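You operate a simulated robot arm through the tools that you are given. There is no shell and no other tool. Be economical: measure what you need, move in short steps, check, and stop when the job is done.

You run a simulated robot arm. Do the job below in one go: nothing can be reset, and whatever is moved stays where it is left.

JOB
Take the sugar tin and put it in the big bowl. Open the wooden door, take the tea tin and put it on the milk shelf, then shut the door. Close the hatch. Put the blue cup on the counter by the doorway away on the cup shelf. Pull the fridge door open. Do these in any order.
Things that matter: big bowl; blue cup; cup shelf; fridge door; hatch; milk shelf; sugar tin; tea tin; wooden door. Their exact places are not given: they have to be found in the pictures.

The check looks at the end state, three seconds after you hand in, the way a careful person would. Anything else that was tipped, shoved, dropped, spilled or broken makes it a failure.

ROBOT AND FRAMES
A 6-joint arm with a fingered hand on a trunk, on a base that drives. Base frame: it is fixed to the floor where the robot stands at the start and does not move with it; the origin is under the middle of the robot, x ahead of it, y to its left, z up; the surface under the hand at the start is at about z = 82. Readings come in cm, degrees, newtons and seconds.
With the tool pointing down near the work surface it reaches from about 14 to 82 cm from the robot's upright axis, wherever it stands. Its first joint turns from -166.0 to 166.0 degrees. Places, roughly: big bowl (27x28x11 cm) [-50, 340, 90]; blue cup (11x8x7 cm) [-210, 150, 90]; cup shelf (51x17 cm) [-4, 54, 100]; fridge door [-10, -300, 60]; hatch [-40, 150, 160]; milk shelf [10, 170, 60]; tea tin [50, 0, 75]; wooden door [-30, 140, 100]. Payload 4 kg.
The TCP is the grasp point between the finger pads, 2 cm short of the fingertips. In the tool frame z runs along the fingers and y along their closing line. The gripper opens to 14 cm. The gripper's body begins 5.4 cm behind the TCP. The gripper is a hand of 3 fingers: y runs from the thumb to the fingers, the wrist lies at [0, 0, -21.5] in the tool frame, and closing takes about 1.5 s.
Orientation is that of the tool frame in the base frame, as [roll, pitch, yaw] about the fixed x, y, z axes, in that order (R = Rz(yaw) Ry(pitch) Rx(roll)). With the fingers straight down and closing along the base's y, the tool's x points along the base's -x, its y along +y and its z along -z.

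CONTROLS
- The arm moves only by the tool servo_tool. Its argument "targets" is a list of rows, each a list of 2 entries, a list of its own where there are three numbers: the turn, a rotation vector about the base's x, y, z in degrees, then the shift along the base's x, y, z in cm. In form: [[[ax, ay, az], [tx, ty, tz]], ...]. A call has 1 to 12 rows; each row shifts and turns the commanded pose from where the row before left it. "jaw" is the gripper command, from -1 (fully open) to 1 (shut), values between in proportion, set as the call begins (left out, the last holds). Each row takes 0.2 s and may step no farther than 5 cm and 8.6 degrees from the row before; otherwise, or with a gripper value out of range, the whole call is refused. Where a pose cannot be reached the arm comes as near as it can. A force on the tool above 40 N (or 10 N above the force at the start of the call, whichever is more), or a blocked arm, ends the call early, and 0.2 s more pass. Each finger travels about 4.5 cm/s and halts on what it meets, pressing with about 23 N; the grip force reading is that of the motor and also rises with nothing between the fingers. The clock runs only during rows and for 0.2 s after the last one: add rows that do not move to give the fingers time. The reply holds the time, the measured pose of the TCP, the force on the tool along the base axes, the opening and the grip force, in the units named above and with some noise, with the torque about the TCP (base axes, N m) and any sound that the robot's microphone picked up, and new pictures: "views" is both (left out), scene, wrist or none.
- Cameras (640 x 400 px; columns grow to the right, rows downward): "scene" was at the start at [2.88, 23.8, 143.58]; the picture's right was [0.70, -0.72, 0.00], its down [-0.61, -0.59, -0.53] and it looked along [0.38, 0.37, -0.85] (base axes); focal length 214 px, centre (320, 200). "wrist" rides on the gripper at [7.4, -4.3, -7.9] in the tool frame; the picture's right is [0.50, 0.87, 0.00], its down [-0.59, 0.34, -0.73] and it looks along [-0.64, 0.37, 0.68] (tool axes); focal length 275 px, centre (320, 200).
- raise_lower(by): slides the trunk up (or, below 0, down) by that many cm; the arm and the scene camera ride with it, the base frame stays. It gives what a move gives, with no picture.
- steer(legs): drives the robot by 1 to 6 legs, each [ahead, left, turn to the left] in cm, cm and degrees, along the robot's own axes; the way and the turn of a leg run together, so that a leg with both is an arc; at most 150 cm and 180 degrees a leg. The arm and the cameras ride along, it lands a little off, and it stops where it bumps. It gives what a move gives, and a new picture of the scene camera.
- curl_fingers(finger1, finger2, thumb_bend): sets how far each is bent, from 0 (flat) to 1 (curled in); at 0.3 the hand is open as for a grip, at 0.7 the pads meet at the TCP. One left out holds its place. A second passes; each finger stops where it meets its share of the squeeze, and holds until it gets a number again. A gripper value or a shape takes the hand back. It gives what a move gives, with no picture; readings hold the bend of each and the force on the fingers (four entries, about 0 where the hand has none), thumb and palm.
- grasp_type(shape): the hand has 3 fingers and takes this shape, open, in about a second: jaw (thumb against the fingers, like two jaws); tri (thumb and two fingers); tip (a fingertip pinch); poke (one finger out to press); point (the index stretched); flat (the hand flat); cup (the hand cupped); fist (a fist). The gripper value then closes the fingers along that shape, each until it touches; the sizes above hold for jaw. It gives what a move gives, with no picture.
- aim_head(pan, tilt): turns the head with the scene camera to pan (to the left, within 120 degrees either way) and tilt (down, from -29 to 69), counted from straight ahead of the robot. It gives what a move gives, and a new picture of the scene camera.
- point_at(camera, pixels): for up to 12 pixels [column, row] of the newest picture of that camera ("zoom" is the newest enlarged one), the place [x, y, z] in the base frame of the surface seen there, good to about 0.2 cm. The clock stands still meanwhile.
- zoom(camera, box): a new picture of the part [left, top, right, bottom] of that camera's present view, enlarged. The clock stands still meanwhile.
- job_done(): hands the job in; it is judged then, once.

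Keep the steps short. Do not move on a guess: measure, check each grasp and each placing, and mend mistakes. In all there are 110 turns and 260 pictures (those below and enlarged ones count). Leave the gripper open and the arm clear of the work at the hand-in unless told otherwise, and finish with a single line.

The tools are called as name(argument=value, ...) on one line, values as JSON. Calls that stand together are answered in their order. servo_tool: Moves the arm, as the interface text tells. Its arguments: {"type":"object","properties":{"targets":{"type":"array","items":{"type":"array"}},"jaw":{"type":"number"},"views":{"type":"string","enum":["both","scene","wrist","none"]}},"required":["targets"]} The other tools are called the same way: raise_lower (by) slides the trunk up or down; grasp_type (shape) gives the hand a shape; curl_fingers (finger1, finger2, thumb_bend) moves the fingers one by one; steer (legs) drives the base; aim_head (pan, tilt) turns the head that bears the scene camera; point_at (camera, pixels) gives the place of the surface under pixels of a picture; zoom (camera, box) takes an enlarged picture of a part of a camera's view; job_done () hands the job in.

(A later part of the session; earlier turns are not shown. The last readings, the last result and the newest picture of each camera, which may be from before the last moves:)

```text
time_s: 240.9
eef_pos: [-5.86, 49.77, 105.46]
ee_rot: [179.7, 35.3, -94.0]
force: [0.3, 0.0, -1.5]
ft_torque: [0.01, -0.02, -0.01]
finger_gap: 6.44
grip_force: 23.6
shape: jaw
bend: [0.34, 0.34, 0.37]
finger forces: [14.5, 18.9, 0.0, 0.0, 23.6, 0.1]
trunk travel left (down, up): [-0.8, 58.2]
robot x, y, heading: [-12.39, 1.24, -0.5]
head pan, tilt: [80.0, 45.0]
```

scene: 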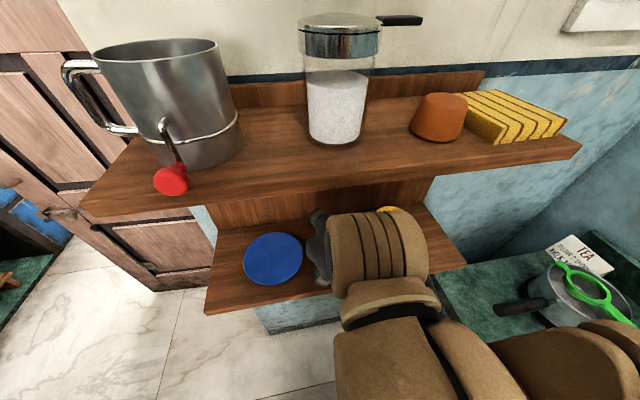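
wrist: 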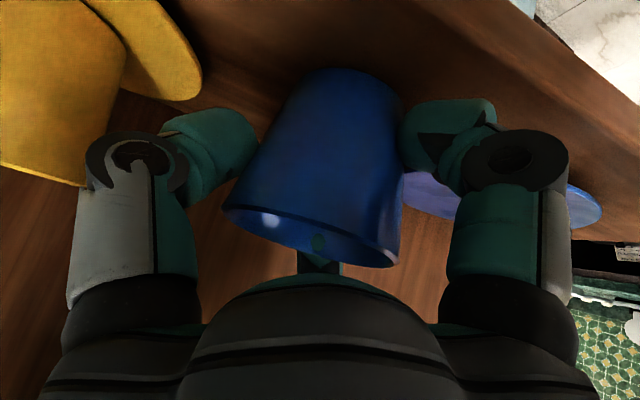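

servo_tool(targets=[[[0, 0, 0], [0, 0, -0.25]], [[0, 0, 0], [0, 0, -0.2]], [[0, 0, 0], [0, 0, 0]]], views="none")

```text
time_s: 241.7
eef_pos: [-5.77, 49.9, 105.01]
ee_rot: [179.7, 35.4, -94.0]
force: [1.1, 2.1, 10.0]
ft_torque: [-0.05, -0.09, 0.02]
finger_gap: 6.48
grip_force: 22.9
shape: jaw
bend: [0.34, 0.34, 0.37]
finger forces: [14.8, 20.7, 0.0, 0.1, 22.1, 0.0]
trunk travel left (down, up): [-0.8, 58.2]
robot x, y, heading: [-12.48, 0.92, -0.2]
head pan, tilt: [80.0, 45.0]
```

Contact (10 N). Open partly to 8.2 cm.

servo_tool(targets=[[[0, 0, 0], [0, 0, 0.1]], [[0, 0, 0], [0, 0, 0]], [[0, 0, 0], [0, 0, 0]], [[0, 0, 0], [0, 0, 0]]], jaw=-0.17, views="wrist")

servo_tool(targets=[[[0, 0, 0], [0, 0, 0.4]], [[0, 0, 0], [0, 0, 0.4]], [[0, 0, 0], [0, 0, 0]], [[0, 0, 0], [0, 0, 0]], [[0, 0, 0], [0, 0, 0]]], jaw=-0.45, views="wrist")

```text
time_s: 242.7
eef_pos: [-5.81, 49.83, 105.1]
ee_rot: [179.7, 35.3, -94.0]
force: [-0.7, 1.1, 0.3]
ft_torque: [0.0, 0.01, 0.0]
finger_gap: 8.16
grip_force: 0.1
shape: jaw
bend: [0.31, 0.31, 0.3]
finger forces: [0.1, 0.3, 0.0, 0.0, 0.0, 0.0]
trunk travel left (down, up): [-0.8, 58.2]
robot x, y, heading: [-12.53, 1.22, -0.5]
head pan, tilt: [80.0, 45.0]
```

wrist: 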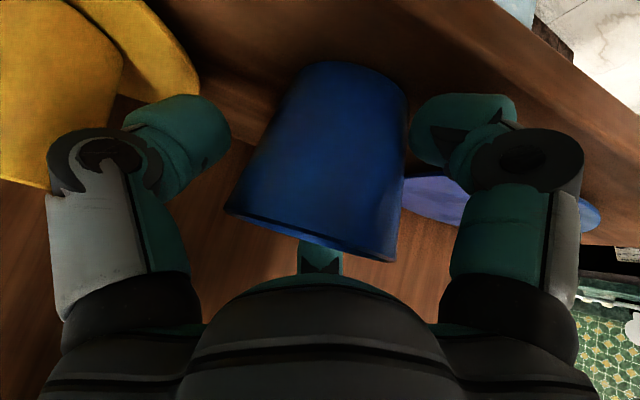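

```text
time_s: 243.9
eef_pos: [-5.93, 49.77, 106.03]
ee_rot: [179.7, 35.3, -93.9]
force: [0.2, 0.2, 0.2]
ft_torque: [0.01, -0.02, -0.02]
finger_gap: 10.1
grip_force: 0.1
shape: jaw
bend: [0.26, 0.26, 0.24]
finger forces: [0.0, 0.1, 0.1, 0.0, 0.0, 0.1]
trunk travel left (down, up): [-0.8, 58.2]
robot x, y, heading: [-12.28, 1.3, -0.2]
head pan, tilt: [80.0, 45.0]
```

wrist: 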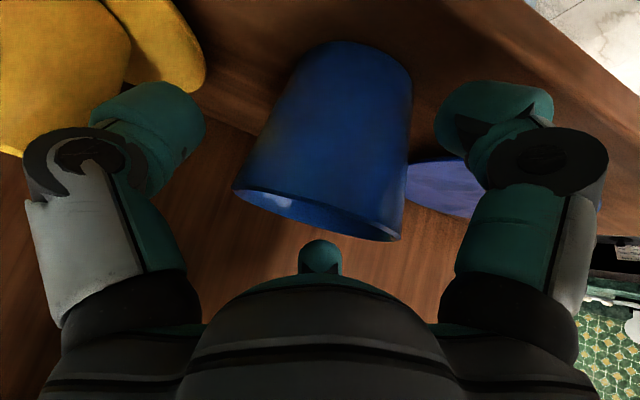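

Cup stands upright. Rise 1.2 and withdraw backwards.

servo_tool(targets=[[[0, 0, 0], [0, 0, 0.7]], [[0, 0, 0], [0, 0, 0.7]], [[0, 0, 0], [0, -1, 0.3]], [[0, 0, 0], [0, -2, 0.3]], [[0, 0, 0], [0, -3, 0.3]], [[0, 0, 0], [0, -3, 0]], [[0, 0, 0], [0, -4, 0]], [[0, 0, 0], [0, -4, 0]], [[0, 0, 0], [0, 0, 0]]], views="both")

zoom(camera="scene", box=[190, 170, 480, 330])

```text
time_s: 245.9
eef_pos: [-5.83, 32.81, 108.24]
ee_rot: [179.7, 35.4, -93.9]
force: [0.0, -0.4, 0.3]
ft_torque: [0.0, 0.02, 0.0]
finger_gap: 10.15
grip_force: 0.0
shape: jaw
bend: [0.26, 0.26, 0.24]
finger forces: [0.1, 0.1, 0.0, 0.1, 0.1, 0.0]
trunk travel left (down, up): [-0.8, 58.2]
robot x, y, heading: [-12.49, 1.75, -0.6]
head pan, tilt: [80.0, 45.0]
```

scene: 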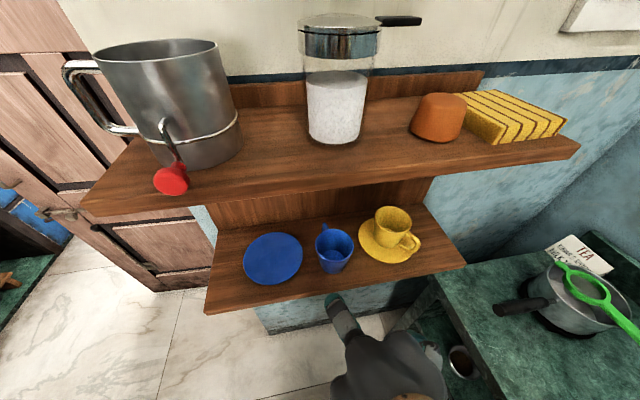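
wrist: 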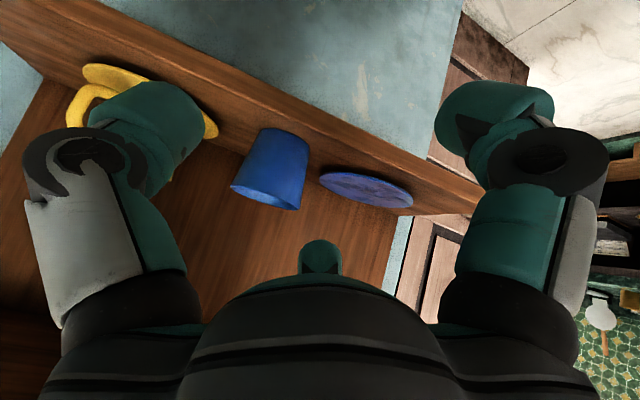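

```text
2.21 times, centred on (335, 250) of scene
```

zoom: 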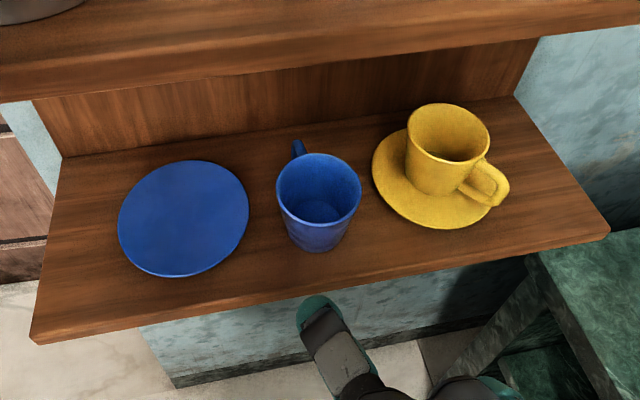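

Blue cup is neatly on the cup shelf, nothing else disturbed. Now swing the arm back to the front and straighten the hand down.

servo_tool(targets=[[[0, 0, -7.2], [1.7, 0, 1]], [[0, 0, -7.2], [3.6, 0.4, 1]], [[0, 0, -7.2], [4, 0.2, 1]], [[0, 0, -7.2], [4.1, -0.2, 1]], [[0, 0, -7.2], [4.2, -0.7, 1]], [[0, 0, -7.2], [4.2, -1.2, 1]], [[0, 0, -7.2], [4.1, -1.9, 1]], [[0, 0, -7.2], [4, -2.4, 1]], [[0, 0, -7.2], [3.8, -2.8, 1]], [[0, 0, -7.2], [3.5, -3.3, 0]], [[0, 0, -7.2], [2.5, -3.3, 0]], [[0, 0, -7], [2.2, -3.3, 0]]], jaw=-1, views="none")

servo_tool(targets=[[[0, 7, 0], [0, -3, 0]], [[0, 7, 0], [0, -3, 0]], [[0, 7, 0], [0, -3, 0]], [[0, 7, 0], [0, -3, 0]], [[0, 7, 0], [0, -3, 0]], [[0, 0, 0], [0, 0, 0]]], views="none")

aim_head(pan=10, tilt=50)

zoom(camera="scene", box=[320, 120, 540, 280])

```text
time_s: 248.5
eef_pos: [36.13, 14.35, 117.14]
ee_rot: [179.7, 35.2, 179.7]
force: [0.8, 0.4, -0.1]
ft_torque: [0.02, 0.01, -0.01]
finger_gap: 14.0
grip_force: 0.1
shape: jaw
bend: [0.3, 0.3, 0.3]
finger forces: [0.1, 0.0, 0.1, 0.0, 0.0, 0.0]
trunk travel left (down, up): [-0.8, 58.2]
robot x, y, heading: [-12.48, 1.6, -0.4]
head pan, tilt: [80.0, 45.0]
```

```text
time_s: 249.9
eef_pos: [36.1, -0.72, 117.19]
ee_rot: [179.8, 0.2, 179.8]
force: [-0.2, 0.7, -0.2]
ft_torque: [0.02, -0.01, 0.02]
finger_gap: 14.02
grip_force: 0.0
shape: jaw
bend: [0.3, 0.3, 0.3]
finger forces: [0.0, 0.0, 0.1, 0.0, 0.0, 0.0]
trunk travel left (down, up): [-0.8, 58.2]
robot x, y, heading: [-11.95, 1.24, -0.4]
head pan, tilt: [80.0, 45.0]
```

```text
time_s: 251.3
eef_pos: [36.06, -0.65, 117.15]
ee_rot: [179.8, 0.4, 179.9]
force: [-0.3, 0.2, 0.1]
ft_torque: [0.04, 0.01, 0.02]
finger_gap: 13.99
grip_force: 0.0
shape: jaw
bend: [0.3, 0.3, 0.3]
finger forces: [0.0, 0.1, 0.1, 0.1, 0.0, 0.1]
trunk travel left (down, up): [-0.8, 58.2]
robot x, y, heading: [-12.53, 1.03, -0.7]
head pan, tilt: [10.0, 50.0]
```

scene: 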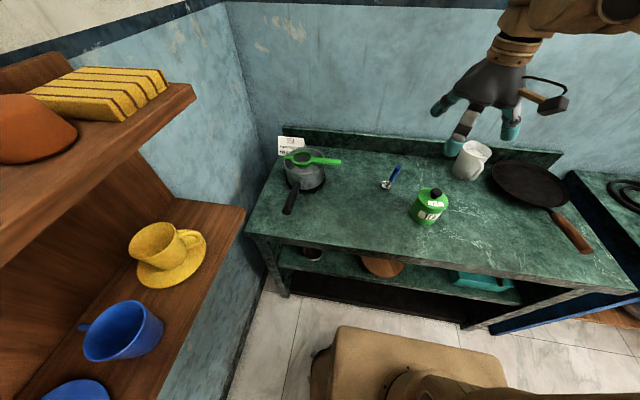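

```text
2.50 times, centred on (430, 200) of scene
```

zoom: 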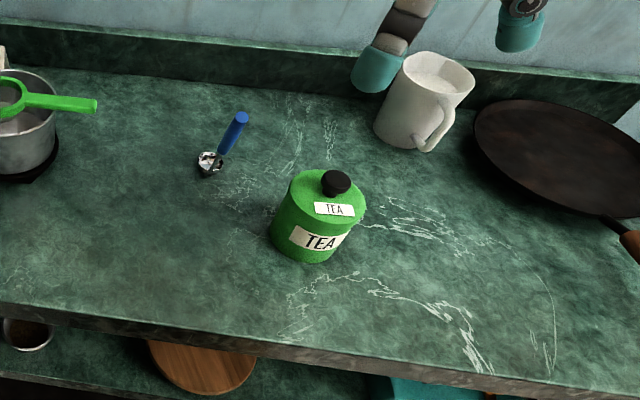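

point_at(camera="zoom", pixels=[[292, 185], [366, 200], [336, 178], [330, 195], [272, 235], [345, 250], [305, 262], [320, 172], [315, 215], [355, 225]])

```text
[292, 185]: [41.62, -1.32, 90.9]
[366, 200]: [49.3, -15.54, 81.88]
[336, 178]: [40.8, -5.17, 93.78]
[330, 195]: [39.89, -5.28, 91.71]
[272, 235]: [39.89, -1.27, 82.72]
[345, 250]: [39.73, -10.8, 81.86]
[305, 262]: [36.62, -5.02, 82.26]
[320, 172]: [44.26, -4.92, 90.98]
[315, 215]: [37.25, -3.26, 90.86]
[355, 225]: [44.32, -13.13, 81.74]
```

Tea tin axis ≈ [41, −5.3], same size. Go above and descend to z 89.8.

servo_tool(targets=[[[0, 0, 0], [2.5, -2.3, -3]], [[0, 0, 0], [2.4, -2.3, -3]], [[0, 0, 0], [0, 0, -4.5]], [[0, 0, 0], [0, 0, -4.5]], [[0, 0, 0], [0, 0, -4]], [[0, 0, 0], [0, 0, -3]], [[0, 0, 0], [0, 0, -2]], [[0, 0, 0], [0, 0, 0]]], views="wrist")

```text
time_s: 253.1
eef_pos: [40.94, -5.44, 93.12]
ee_rot: [179.8, 0.3, 179.9]
force: [0.2, -0.6, 0.2]
ft_torque: [0.03, -0.02, -0.05]
finger_gap: 14.01
grip_force: 0.1
shape: jaw
bend: [0.3, 0.3, 0.3]
finger forces: [0.0, 0.0, 0.0, 0.0, 0.0, 0.1]
trunk travel left (down, up): [-0.8, 58.2]
robot x, y, heading: [-12.28, 1.23, -0.7]
head pan, tilt: [10.0, 50.0]
```

wrist: 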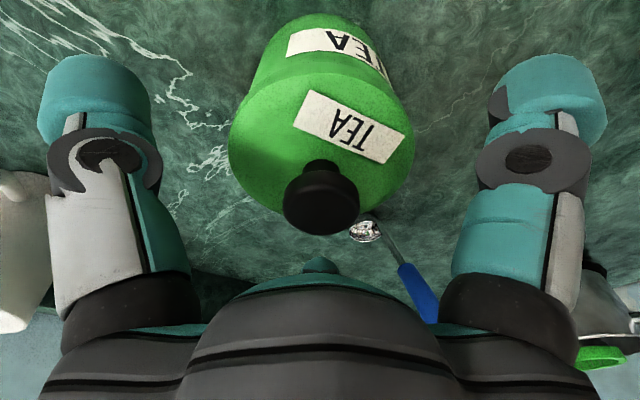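

servo_tool(targets=[[[0, 0, 0], [0, 0, -1.5]], [[0, 0, 0], [0, 0, -1.2]], [[0, 0, 0], [0, 0, -0.5]], [[0, 0, 0], [0, 0, 0]]], views="none")

servo_tool(targets=[[[0, 0, 0], [0, 0, 0]], [[0, 0, 0], [0, 0, 0]], [[0, 0, 0], [0, 0, 0]], [[0, 0, 0], [0, 0, 0]], [[0, 0, 0], [0, 0, 0]], [[0, 0, 0], [0, 0, 0]], [[0, 0, 0], [0, 0, 0]], [[0, 0, 0], [0, 0, 0]]], jaw=1, views="none")

servo_tool(targets=[[[0, 0, 0], [0, 0, 3]], [[0, 0, 0], [0, 0, 5]], [[0, 0, 0], [0, 0, 5]], [[0, 0, 0], [0, 0, 5]], [[0, 0, 0], [0, 0, 5]], [[0, 0, 0], [-4, 1, 2]], [[0, 0, 0], [-4, 1, 0]], [[0, 0, 0], [-4, 1, 0]], [[0, 0, 0], [-4, 1, 0]], [[0, 0, 0], [0, 0, 0]]], views="both")

```text
time_s: 254.1
eef_pos: [40.9, -5.24, 90.06]
ee_rot: [179.7, 0.3, 179.9]
force: [-0.2, -0.4, 0.4]
ft_torque: [0.03, 0.04, -0.03]
finger_gap: 13.99
grip_force: 0.0
shape: jaw
bend: [0.3, 0.3, 0.3]
finger forces: [0.0, 0.0, 0.1, 0.0, 0.0, 0.1]
trunk travel left (down, up): [-0.8, 58.2]
robot x, y, heading: [-12.4, 1.48, -0.6]
head pan, tilt: [10.0, 50.0]
```

```text
time_s: 255.9
eef_pos: [40.81, -5.44, 89.96]
ee_rot: [179.8, 0.3, -180.0]
force: [-0.6, 0.7, -0.6]
ft_torque: [-0.02, 0.0, 0.01]
finger_gap: 7.65
grip_force: 22.9
shape: jaw
bend: [0.33, 0.33, 0.31]
finger forces: [20.3, 21.0, 0.0, 0.0, 19.5, 0.0]
trunk travel left (down, up): [-0.8, 58.2]
robot x, y, heading: [-12.47, 1.37, -0.5]
head pan, tilt: [10.0, 50.0]
```

```text
time_s: 258.1
eef_pos: [25.0, -1.4, 114.87]
ee_rot: [179.8, 0.2, 179.8]
force: [0.1, 0.2, -3.1]
ft_torque: [-0.01, -0.01, -0.03]
finger_gap: 7.64
grip_force: 22.9
shape: jaw
bend: [0.33, 0.33, 0.31]
finger forces: [20.3, 21.6, 0.0, 0.0, 19.5, 0.0]
trunk travel left (down, up): [-0.8, 58.2]
robot x, y, heading: [-12.58, 1.4, -0.5]
head pan, tilt: [10.0, 50.0]
```

scene: 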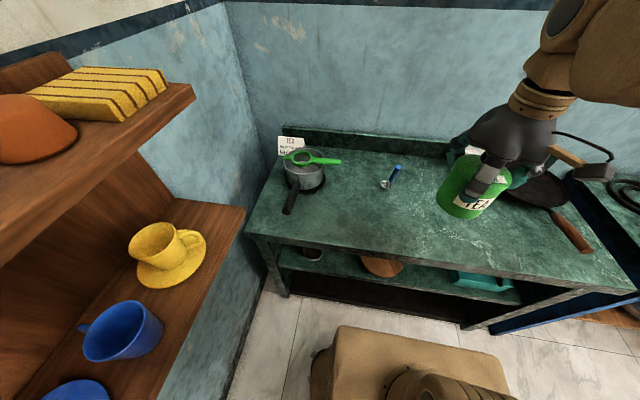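
wrist: 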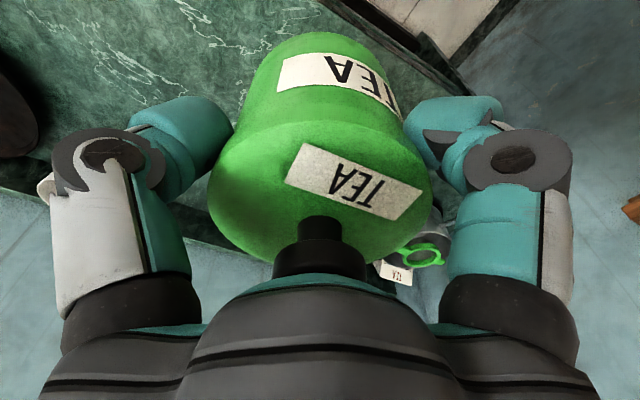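

Tea tin held. Drive back, turn left, go up the passage at x ≈ −148, then turn to face the open doorway.

steer(legs=[[-136, 0, 0], [0, 0, 90.5], [150, 0, 0], [8, 0, 0], [0, 0, -90]])

aim_head(pan=0, tilt=25)

```text
time_s: 280.2
eef_pos: [-111.82, 155.77, 114.8]
ee_rot: [179.8, 0.3, 179.9]
force: [1.1, 0.0, -2.5]
ft_torque: [-0.01, 0.01, 0.01]
finger_gap: 7.58
grip_force: 22.9
shape: jaw
bend: [0.33, 0.33, 0.31]
finger forces: [19.7, 21.7, 0.0, 0.0, 19.4, 0.1]
trunk travel left (down, up): [-0.8, 58.2]
robot x, y, heading: [-149.36, 158.07, -0.3]
head pan, tilt: [10.0, 50.0]
```

scene: 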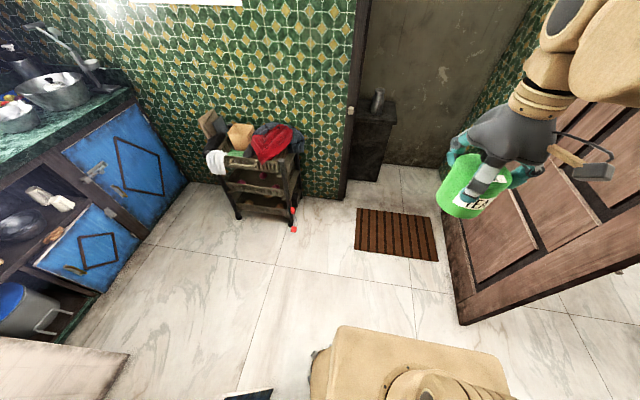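

```text
time_s: 281.1
eef_pos: [-111.91, 155.86, 114.92]
ee_rot: [179.8, 0.3, 180.0]
force: [0.1, 0.5, -2.1]
ft_torque: [0.03, -0.01, -0.02]
finger_gap: 7.57
grip_force: 23.3
shape: jaw
bend: [0.33, 0.33, 0.31]
finger forces: [19.7, 21.7, 0.1, 0.0, 19.5, 0.0]
trunk travel left (down, up): [-0.8, 58.2]
robot x, y, heading: [-149.18, 158.46, -0.3]
head pan, tilt: [0.0, 25.0]
```

scene: 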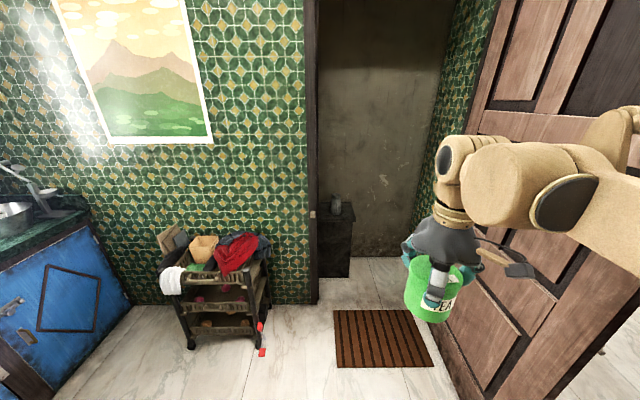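

point_at(camera="scene", pixels=[[630, 215], [620, 120], [600, 190], [335, 205], [345, 215], [322, 212], [352, 222], [340, 208], [330, 270], [348, 240], [312, 215], [480, 390]])

zoom(camera="scene", box=[300, 170, 380, 290])

```text
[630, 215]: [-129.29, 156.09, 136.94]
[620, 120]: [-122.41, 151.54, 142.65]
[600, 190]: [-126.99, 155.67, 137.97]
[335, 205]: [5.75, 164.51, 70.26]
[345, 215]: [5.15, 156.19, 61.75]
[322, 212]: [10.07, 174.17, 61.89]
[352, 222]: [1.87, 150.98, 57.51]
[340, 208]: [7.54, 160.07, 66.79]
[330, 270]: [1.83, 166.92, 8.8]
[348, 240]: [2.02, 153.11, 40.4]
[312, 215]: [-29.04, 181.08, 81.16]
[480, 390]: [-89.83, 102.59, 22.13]
```

```text
3.33 times, centred on (340, 230) of scene
```

zoom: 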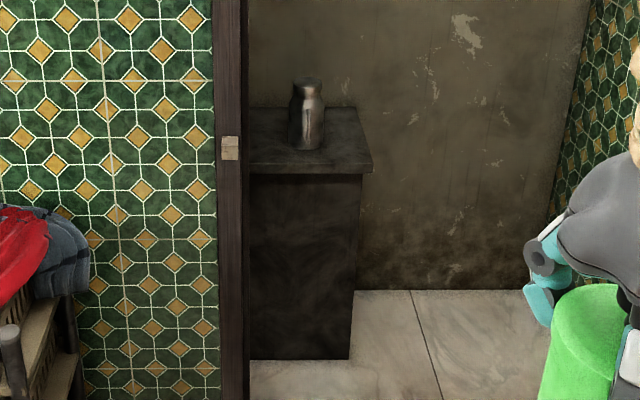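

Milk shelf: top z ≈ 61.8, right edge y ≈ 150, front x ≈ 0; bottle at [6.5,164.5]. I'll set the tin at about [12,156]. Drive 89 cm ahead into position.

steer(legs=[[89, 0, 0]])

aim_head(pan=3, tilt=45)

```text
time_s: 285.8
eef_pos: [-23.62, 155.96, 115.08]
ee_rot: [179.7, 0.5, -179.6]
force: [0.5, -0.8, -2.9]
ft_torque: [-0.01, 0.03, 0.02]
finger_gap: 7.57
grip_force: 22.5
shape: jaw
bend: [0.33, 0.33, 0.31]
finger forces: [19.9, 22.0, 0.1, 0.0, 19.6, 0.1]
trunk travel left (down, up): [-0.8, 58.2]
robot x, y, heading: [-60.65, 158.09, 0.0]
head pan, tilt: [0.0, 25.0]
```

scene: 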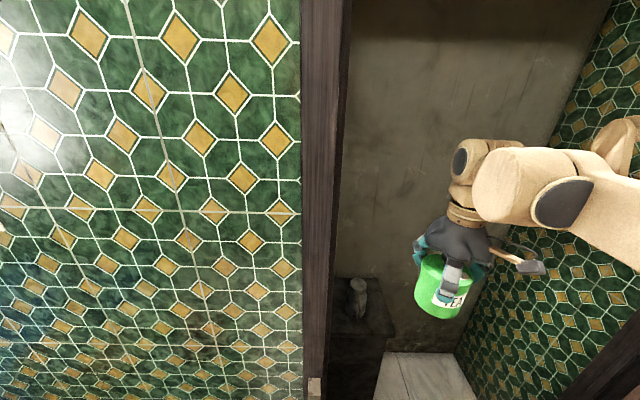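

```text
time_s: 286.6
eef_pos: [-22.18, 152.72, 114.1]
ee_rot: [178.3, -0.2, -179.6]
force: [0.0, 0.2, -1.9]
ft_torque: [-0.01, 0.01, 0.02]
finger_gap: 7.57
grip_force: 23.1
shape: jaw
bend: [0.33, 0.33, 0.31]
finger forces: [21.0, 23.1, 0.0, 0.0, 20.3, 0.0]
trunk travel left (down, up): [-0.8, 58.2]
robot x, y, heading: [-60.84, 158.11, 0.1]
head pan, tilt: [3.0, 45.0]
```

scene: 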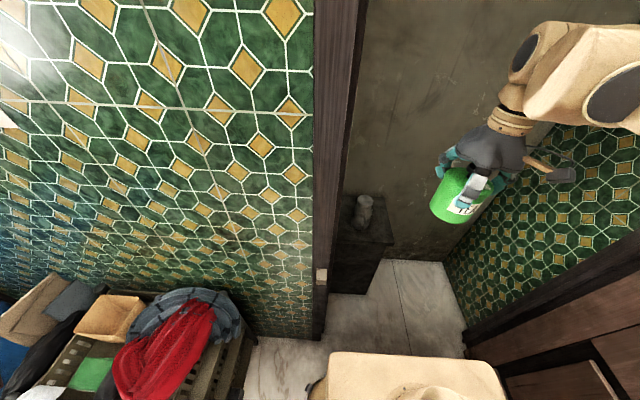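

The hand shifted ~3 cm unexpectedly. I check the door position and for contact.

point_at(camera="scene", pixels=[[560, 320], [620, 290], [500, 370], [470, 340], [600, 390], [320, 200], [330, 250], [365, 215], [385, 240], [365, 200], [350, 235], [640, 100]])

aim_head(pan=-50, tilt=20)

```text
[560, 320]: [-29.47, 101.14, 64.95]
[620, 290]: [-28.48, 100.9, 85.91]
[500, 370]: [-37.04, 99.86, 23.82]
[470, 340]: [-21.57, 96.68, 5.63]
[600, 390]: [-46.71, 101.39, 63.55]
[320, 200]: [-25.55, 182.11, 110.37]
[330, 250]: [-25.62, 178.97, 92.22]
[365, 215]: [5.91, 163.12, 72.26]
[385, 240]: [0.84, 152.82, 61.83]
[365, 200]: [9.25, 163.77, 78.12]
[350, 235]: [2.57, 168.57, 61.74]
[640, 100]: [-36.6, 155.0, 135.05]
```

```text
time_s: 287.9
eef_pos: [-22.15, 152.87, 114.16]
ee_rot: [178.2, -0.2, -179.6]
force: [-0.7, 0.1, -3.7]
ft_torque: [0.0, 0.0, -0.03]
finger_gap: 7.55
grip_force: 23.1
shape: jaw
bend: [0.33, 0.33, 0.31]
finger forces: [20.9, 23.1, 0.1, 0.0, 20.3, 0.1]
trunk travel left (down, up): [-0.8, 58.2]
robot x, y, heading: [-60.77, 158.3, 0.2]
head pan, tilt: [-50.0, 20.0]
```

scene: 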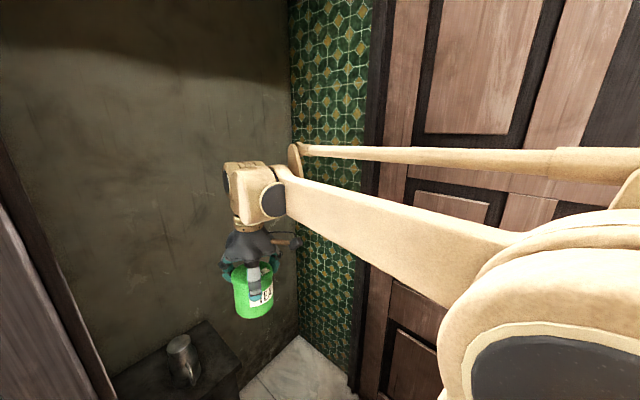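

No visible collision; hand is stable. I extend toward the shelf spot at height, slowly.

servo_tool(targets=[[[1.7, 0, 0], [3, 0.5, 0]], [[0, 0, 0], [3.5, 0.5, 0]], [[0, 0, 0], [4, 0.5, 0]], [[0, 0, 0], [4, 0.5, 0]], [[0, 0, 0], [4, 0.5, 0]], [[0, 0, 0], [4, 0.3, 0]], [[0, 0, 0], [4, 0.3, 0]], [[0, 0, 0], [4, 0, 0]], [[0, 0, 0], [3.5, 0, 0]], [[0, 0, 0], [0, 0, 0]]], views="scene")

```text
time_s: 290.1
eef_pos: [11.26, 156.15, 114.12]
ee_rot: [176.6, -0.1, -179.5]
force: [0.2, 0.2, -2.8]
ft_torque: [-0.01, 0.0, 0.01]
finger_gap: 7.52
grip_force: 23.1
shape: jaw
bend: [0.33, 0.33, 0.31]
finger forces: [19.9, 23.2, 0.1, 0.1, 19.9, 0.0]
trunk travel left (down, up): [-0.8, 58.2]
robot x, y, heading: [-60.63, 157.7, -0.1]
head pan, tilt: [-50.0, 20.0]
```

scene: 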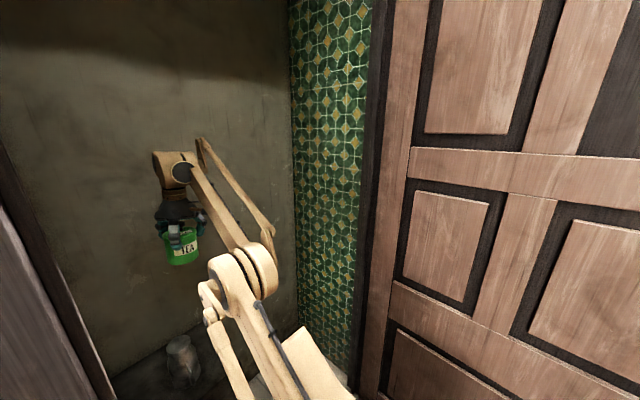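

Fix the small tilt and descend most of the way, to z ≈ 80.

servo_tool(targets=[[[-3.4, 0, 0], [0.4, 0, -3]], [[0, 0, 0], [0.4, 0, -4]], [[0, 0, 0], [0, 0, -4]], [[0, 0, 0], [0, 0, -4]], [[0, 0, 0], [0, 0, -4]], [[0, 0, 0], [0, 0, -4]], [[0, 0, 0], [0, 0, -4]], [[0, 0, 0], [0, 0, -3.5]], [[0, 0, 0], [0, 0, -3.5]], [[0, 0, 0], [0, 0, 0]]], views="wrist")

aim_head(pan=-2, tilt=42)

```text
time_s: 292.2
eef_pos: [12.79, 156.02, 80.37]
ee_rot: [180.0, -0.1, -179.6]
force: [1.6, -0.1, -2.6]
ft_torque: [-0.01, 0.0, -0.01]
finger_gap: 7.54
grip_force: 23.2
shape: jaw
bend: [0.33, 0.33, 0.31]
finger forces: [19.9, 23.2, 0.0, 0.1, 19.6, 0.0]
trunk travel left (down, up): [-0.8, 58.2]
robot x, y, heading: [-60.47, 157.99, 0.3]
head pan, tilt: [-50.0, 20.0]
```

wrist: 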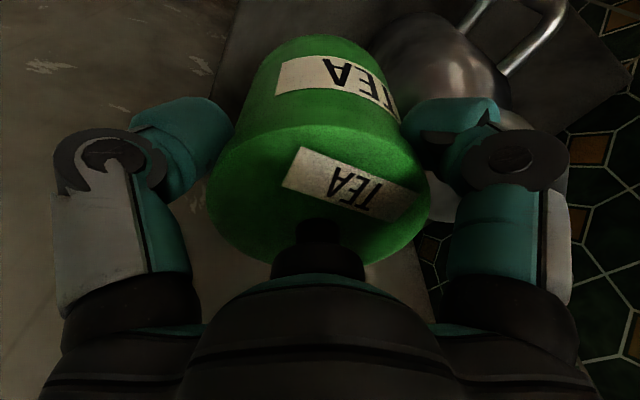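

```text
time_s: 293.4
eef_pos: [12.96, 155.82, 80.31]
ee_rot: [-180.0, -0.4, -179.6]
force: [0.4, 0.0, -3.8]
ft_torque: [0.05, 0.02, 0.01]
finger_gap: 7.55
grip_force: 23.0
shape: jaw
bend: [0.33, 0.33, 0.31]
finger forces: [19.8, 23.3, 0.1, 0.0, 19.6, 0.0]
trunk travel left (down, up): [-0.8, 58.2]
robot x, y, heading: [-60.71, 158.12, 0.2]
head pan, tilt: [-2.0, 42.0]
```

scene: 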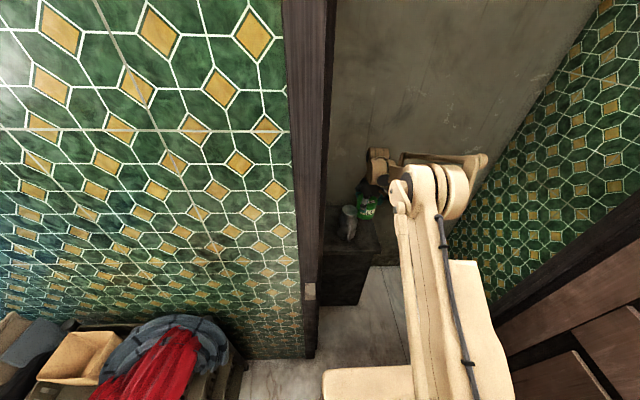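

zoom(camera="scene", box=[310, 140, 430, 270])

zoom(camera="wrist", box=[340, 0, 640, 200])

point_at(camera="wrist", pixels=[[470, 60], [440, 40], [400, 50], [540, 60], [470, 20], [430, 205], [200, 230], [225, 50], [230, 20]])

```text
3.08 times, centred on (370, 205) of scene
```

zoom: 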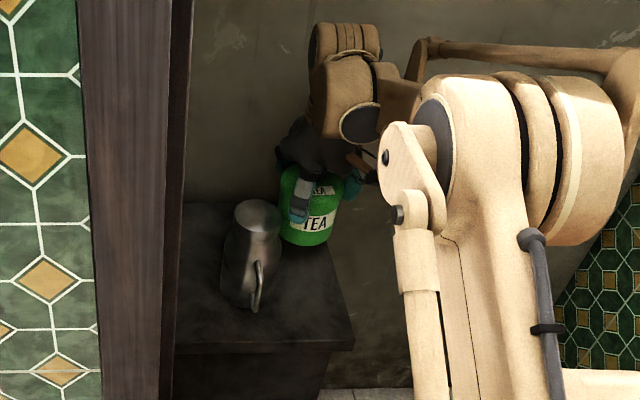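

```text
2.00 times, centred on (490, 100) of wrist
```

zoom: 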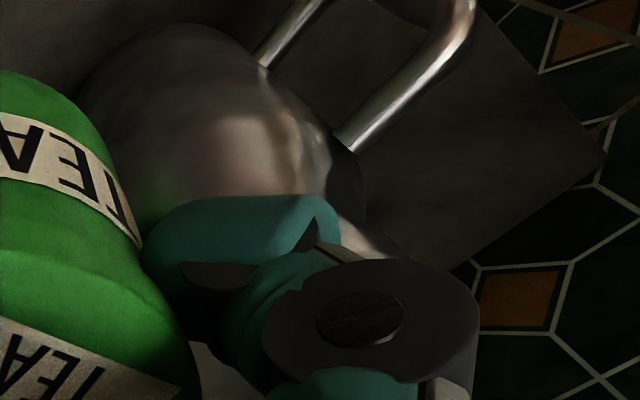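

```text
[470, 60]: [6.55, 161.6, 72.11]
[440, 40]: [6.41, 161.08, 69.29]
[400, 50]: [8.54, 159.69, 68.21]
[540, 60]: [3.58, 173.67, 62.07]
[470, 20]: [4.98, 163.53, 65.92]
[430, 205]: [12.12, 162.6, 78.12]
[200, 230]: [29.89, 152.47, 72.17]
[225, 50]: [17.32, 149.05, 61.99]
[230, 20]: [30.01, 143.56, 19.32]
```

The jug bulges close to the finger side. I shift 4 cm deeper and 1.8 cm to the right, checking the wrist against the back wall.

point_at(camera="scene", pixels=[[375, 152], [380, 150], [388, 152], [400, 160], [366, 175]])

servo_tool(targets=[[[0, 0, 0], [1, -0.6, 0]], [[0, 0, 0], [1, -0.6, 0]], [[0, 0, 0], [1, -0.6, 0]], [[0, 0, 0], [1, 0, 0]], [[0, 0, 0], [0, 0, -2]], [[0, 0, 0], [0, 0, -2]], [[0, 0, 0], [0, 0, -2]], [[0, 0, 0], [0, 0, -2]], [[0, 0, 0], [0, 0, 0]]], views="wrist")

```text
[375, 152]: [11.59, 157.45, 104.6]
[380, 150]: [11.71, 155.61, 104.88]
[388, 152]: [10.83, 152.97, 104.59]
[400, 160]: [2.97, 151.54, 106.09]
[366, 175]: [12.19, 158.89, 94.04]
```

```text
time_s: 295.4
eef_pos: [16.72, 154.2, 72.32]
ee_rot: [-179.9, -0.3, -179.6]
force: [0.7, 0.6, -2.3]
ft_torque: [-0.02, 0.04, -0.01]
finger_gap: 7.51
grip_force: 22.5
shape: jaw
bend: [0.33, 0.33, 0.31]
finger forces: [19.8, 23.4, 0.0, 0.0, 19.6, 0.0]
trunk travel left (down, up): [-0.8, 58.2]
robot x, y, heading: [-60.93, 158.33, -0.0]
head pan, tilt: [-2.0, 42.0]
```

wrist: 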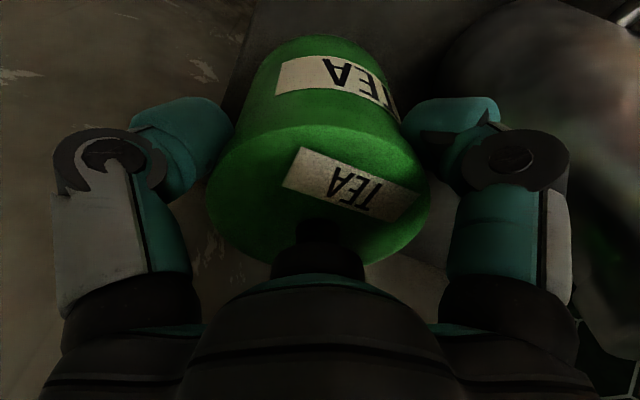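

Bottom about 2.3 cm above the shelf. Slow descent to contact.

servo_tool(targets=[[[0, 0, 0], [0, 0, -1]], [[0, 0, 0], [0, 0, -0.7]], [[0, 0, 0], [0, 0, -0.4]], [[0, 0, 0], [0, 0, -0.2]], [[0, 0, 0], [0, 0, -0.2]], [[0, 0, 0], [0, 0, 0]]], views="none")

```text
time_s: 296.8
eef_pos: [16.54, 154.17, 69.89]
ee_rot: [-180.0, -0.2, -179.6]
force: [-0.4, 0.3, 6.1]
ft_torque: [-0.02, -0.23, 0.02]
finger_gap: 7.56
grip_force: 22.4
shape: jaw
bend: [0.33, 0.33, 0.31]
finger forces: [20.1, 23.5, 0.1, 0.0, 20.8, 0.0]
trunk travel left (down, up): [-0.8, 58.2]
robot x, y, heading: [-60.83, 157.71, 0.2]
head pan, tilt: [-2.0, 42.0]
```

Contact. Open partly (to ~10 cm), then rise straight.

servo_tool(targets=[[[0, 0, 0], [0, 0, 0]], [[0, 0, 0], [0, 0, 0]], [[0, 0, 0], [0, 0, 0]], [[0, 0, 0], [0, 0, 0]], [[0, 0, 0], [0, 0, 0]]], jaw=-0.43, views="wrist")

servo_tool(targets=[[[0, 0, 0], [0, 0, 3]], [[0, 0, 0], [0, 0, 4]], [[0, 0, 0], [0, 0, 4]], [[0, 0, 0], [0, 0, 4]], [[0, 0, 0], [0, 0, 4]], [[0, 0, 0], [0, 0, 4]], [[0, 0, 0], [0, 0, 4]], [[0, 0, 0], [0, 0, 4]], [[0, 0, 0], [0, 0, 4]], [[0, 0, 0], [0, 0, 4]], [[0, 0, 0], [0, 0, 4]], [[0, 0, 0], [0, 0, 0]]], views="both")

zoom(camera="scene", box=[310, 150, 430, 280])

```text
time_s: 298.0
eef_pos: [16.66, 154.2, 69.84]
ee_rot: [-180.0, -0.2, -179.7]
force: [-0.7, -0.2, -0.2]
ft_torque: [0.0, 0.02, -0.01]
finger_gap: 9.97
grip_force: 0.0
shape: jaw
bend: [0.26, 0.26, 0.25]
finger forces: [0.0, 0.0, 0.1, 0.1, 0.0, 0.0]
trunk travel left (down, up): [-0.8, 58.2]
robot x, y, heading: [-60.7, 158.32, 0.2]
head pan, tilt: [-2.0, 42.0]
```

wrist: 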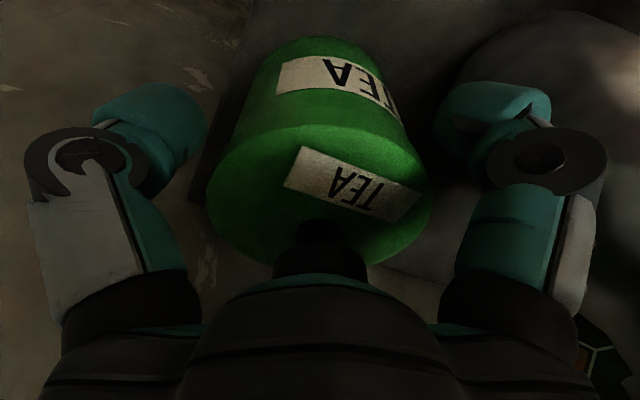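

```text
time_s: 300.6
eef_pos: [13.81, 154.28, 109.57]
ee_rot: [-180.0, -0.1, -179.5]
force: [-0.2, 0.0, 0.2]
ft_torque: [0.01, 0.03, 0.03]
finger_gap: 9.97
grip_force: 0.1
shape: jaw
bend: [0.26, 0.26, 0.25]
finger forces: [0.1, 0.1, 0.0, 0.1, 0.0, 0.1]
out of reach, approached as far as the arm can: row 10, 11
trunk travel left (down, up): [-0.8, 58.2]
robot x, y, heading: [-60.65, 158.45, -0.0]
head pan, tilt: [-2.0, 42.0]
```

scene: 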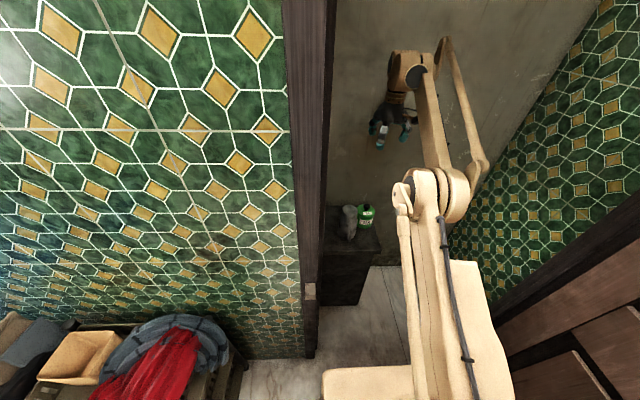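
wrist: 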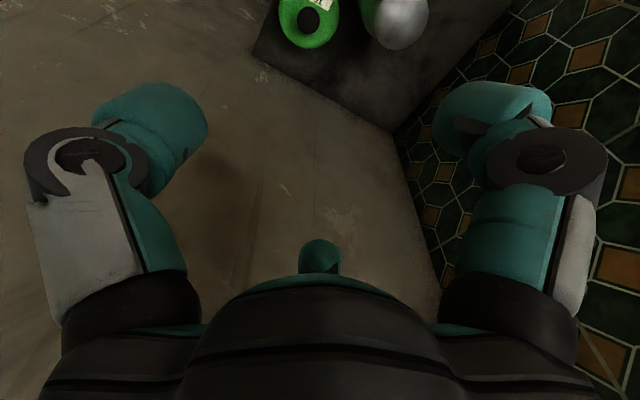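

```text
3.08 times, centred on (370, 215) of scene
5 turns are left
```

zoom: 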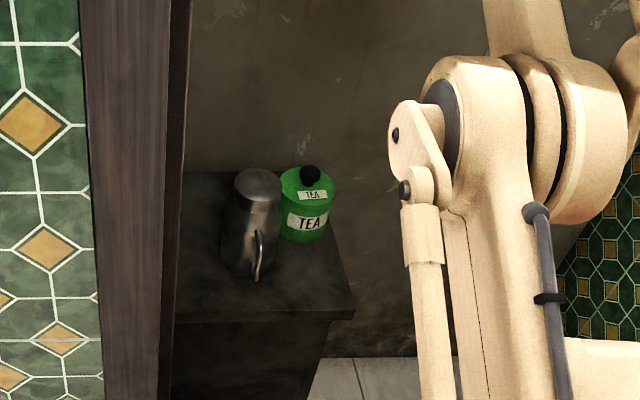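

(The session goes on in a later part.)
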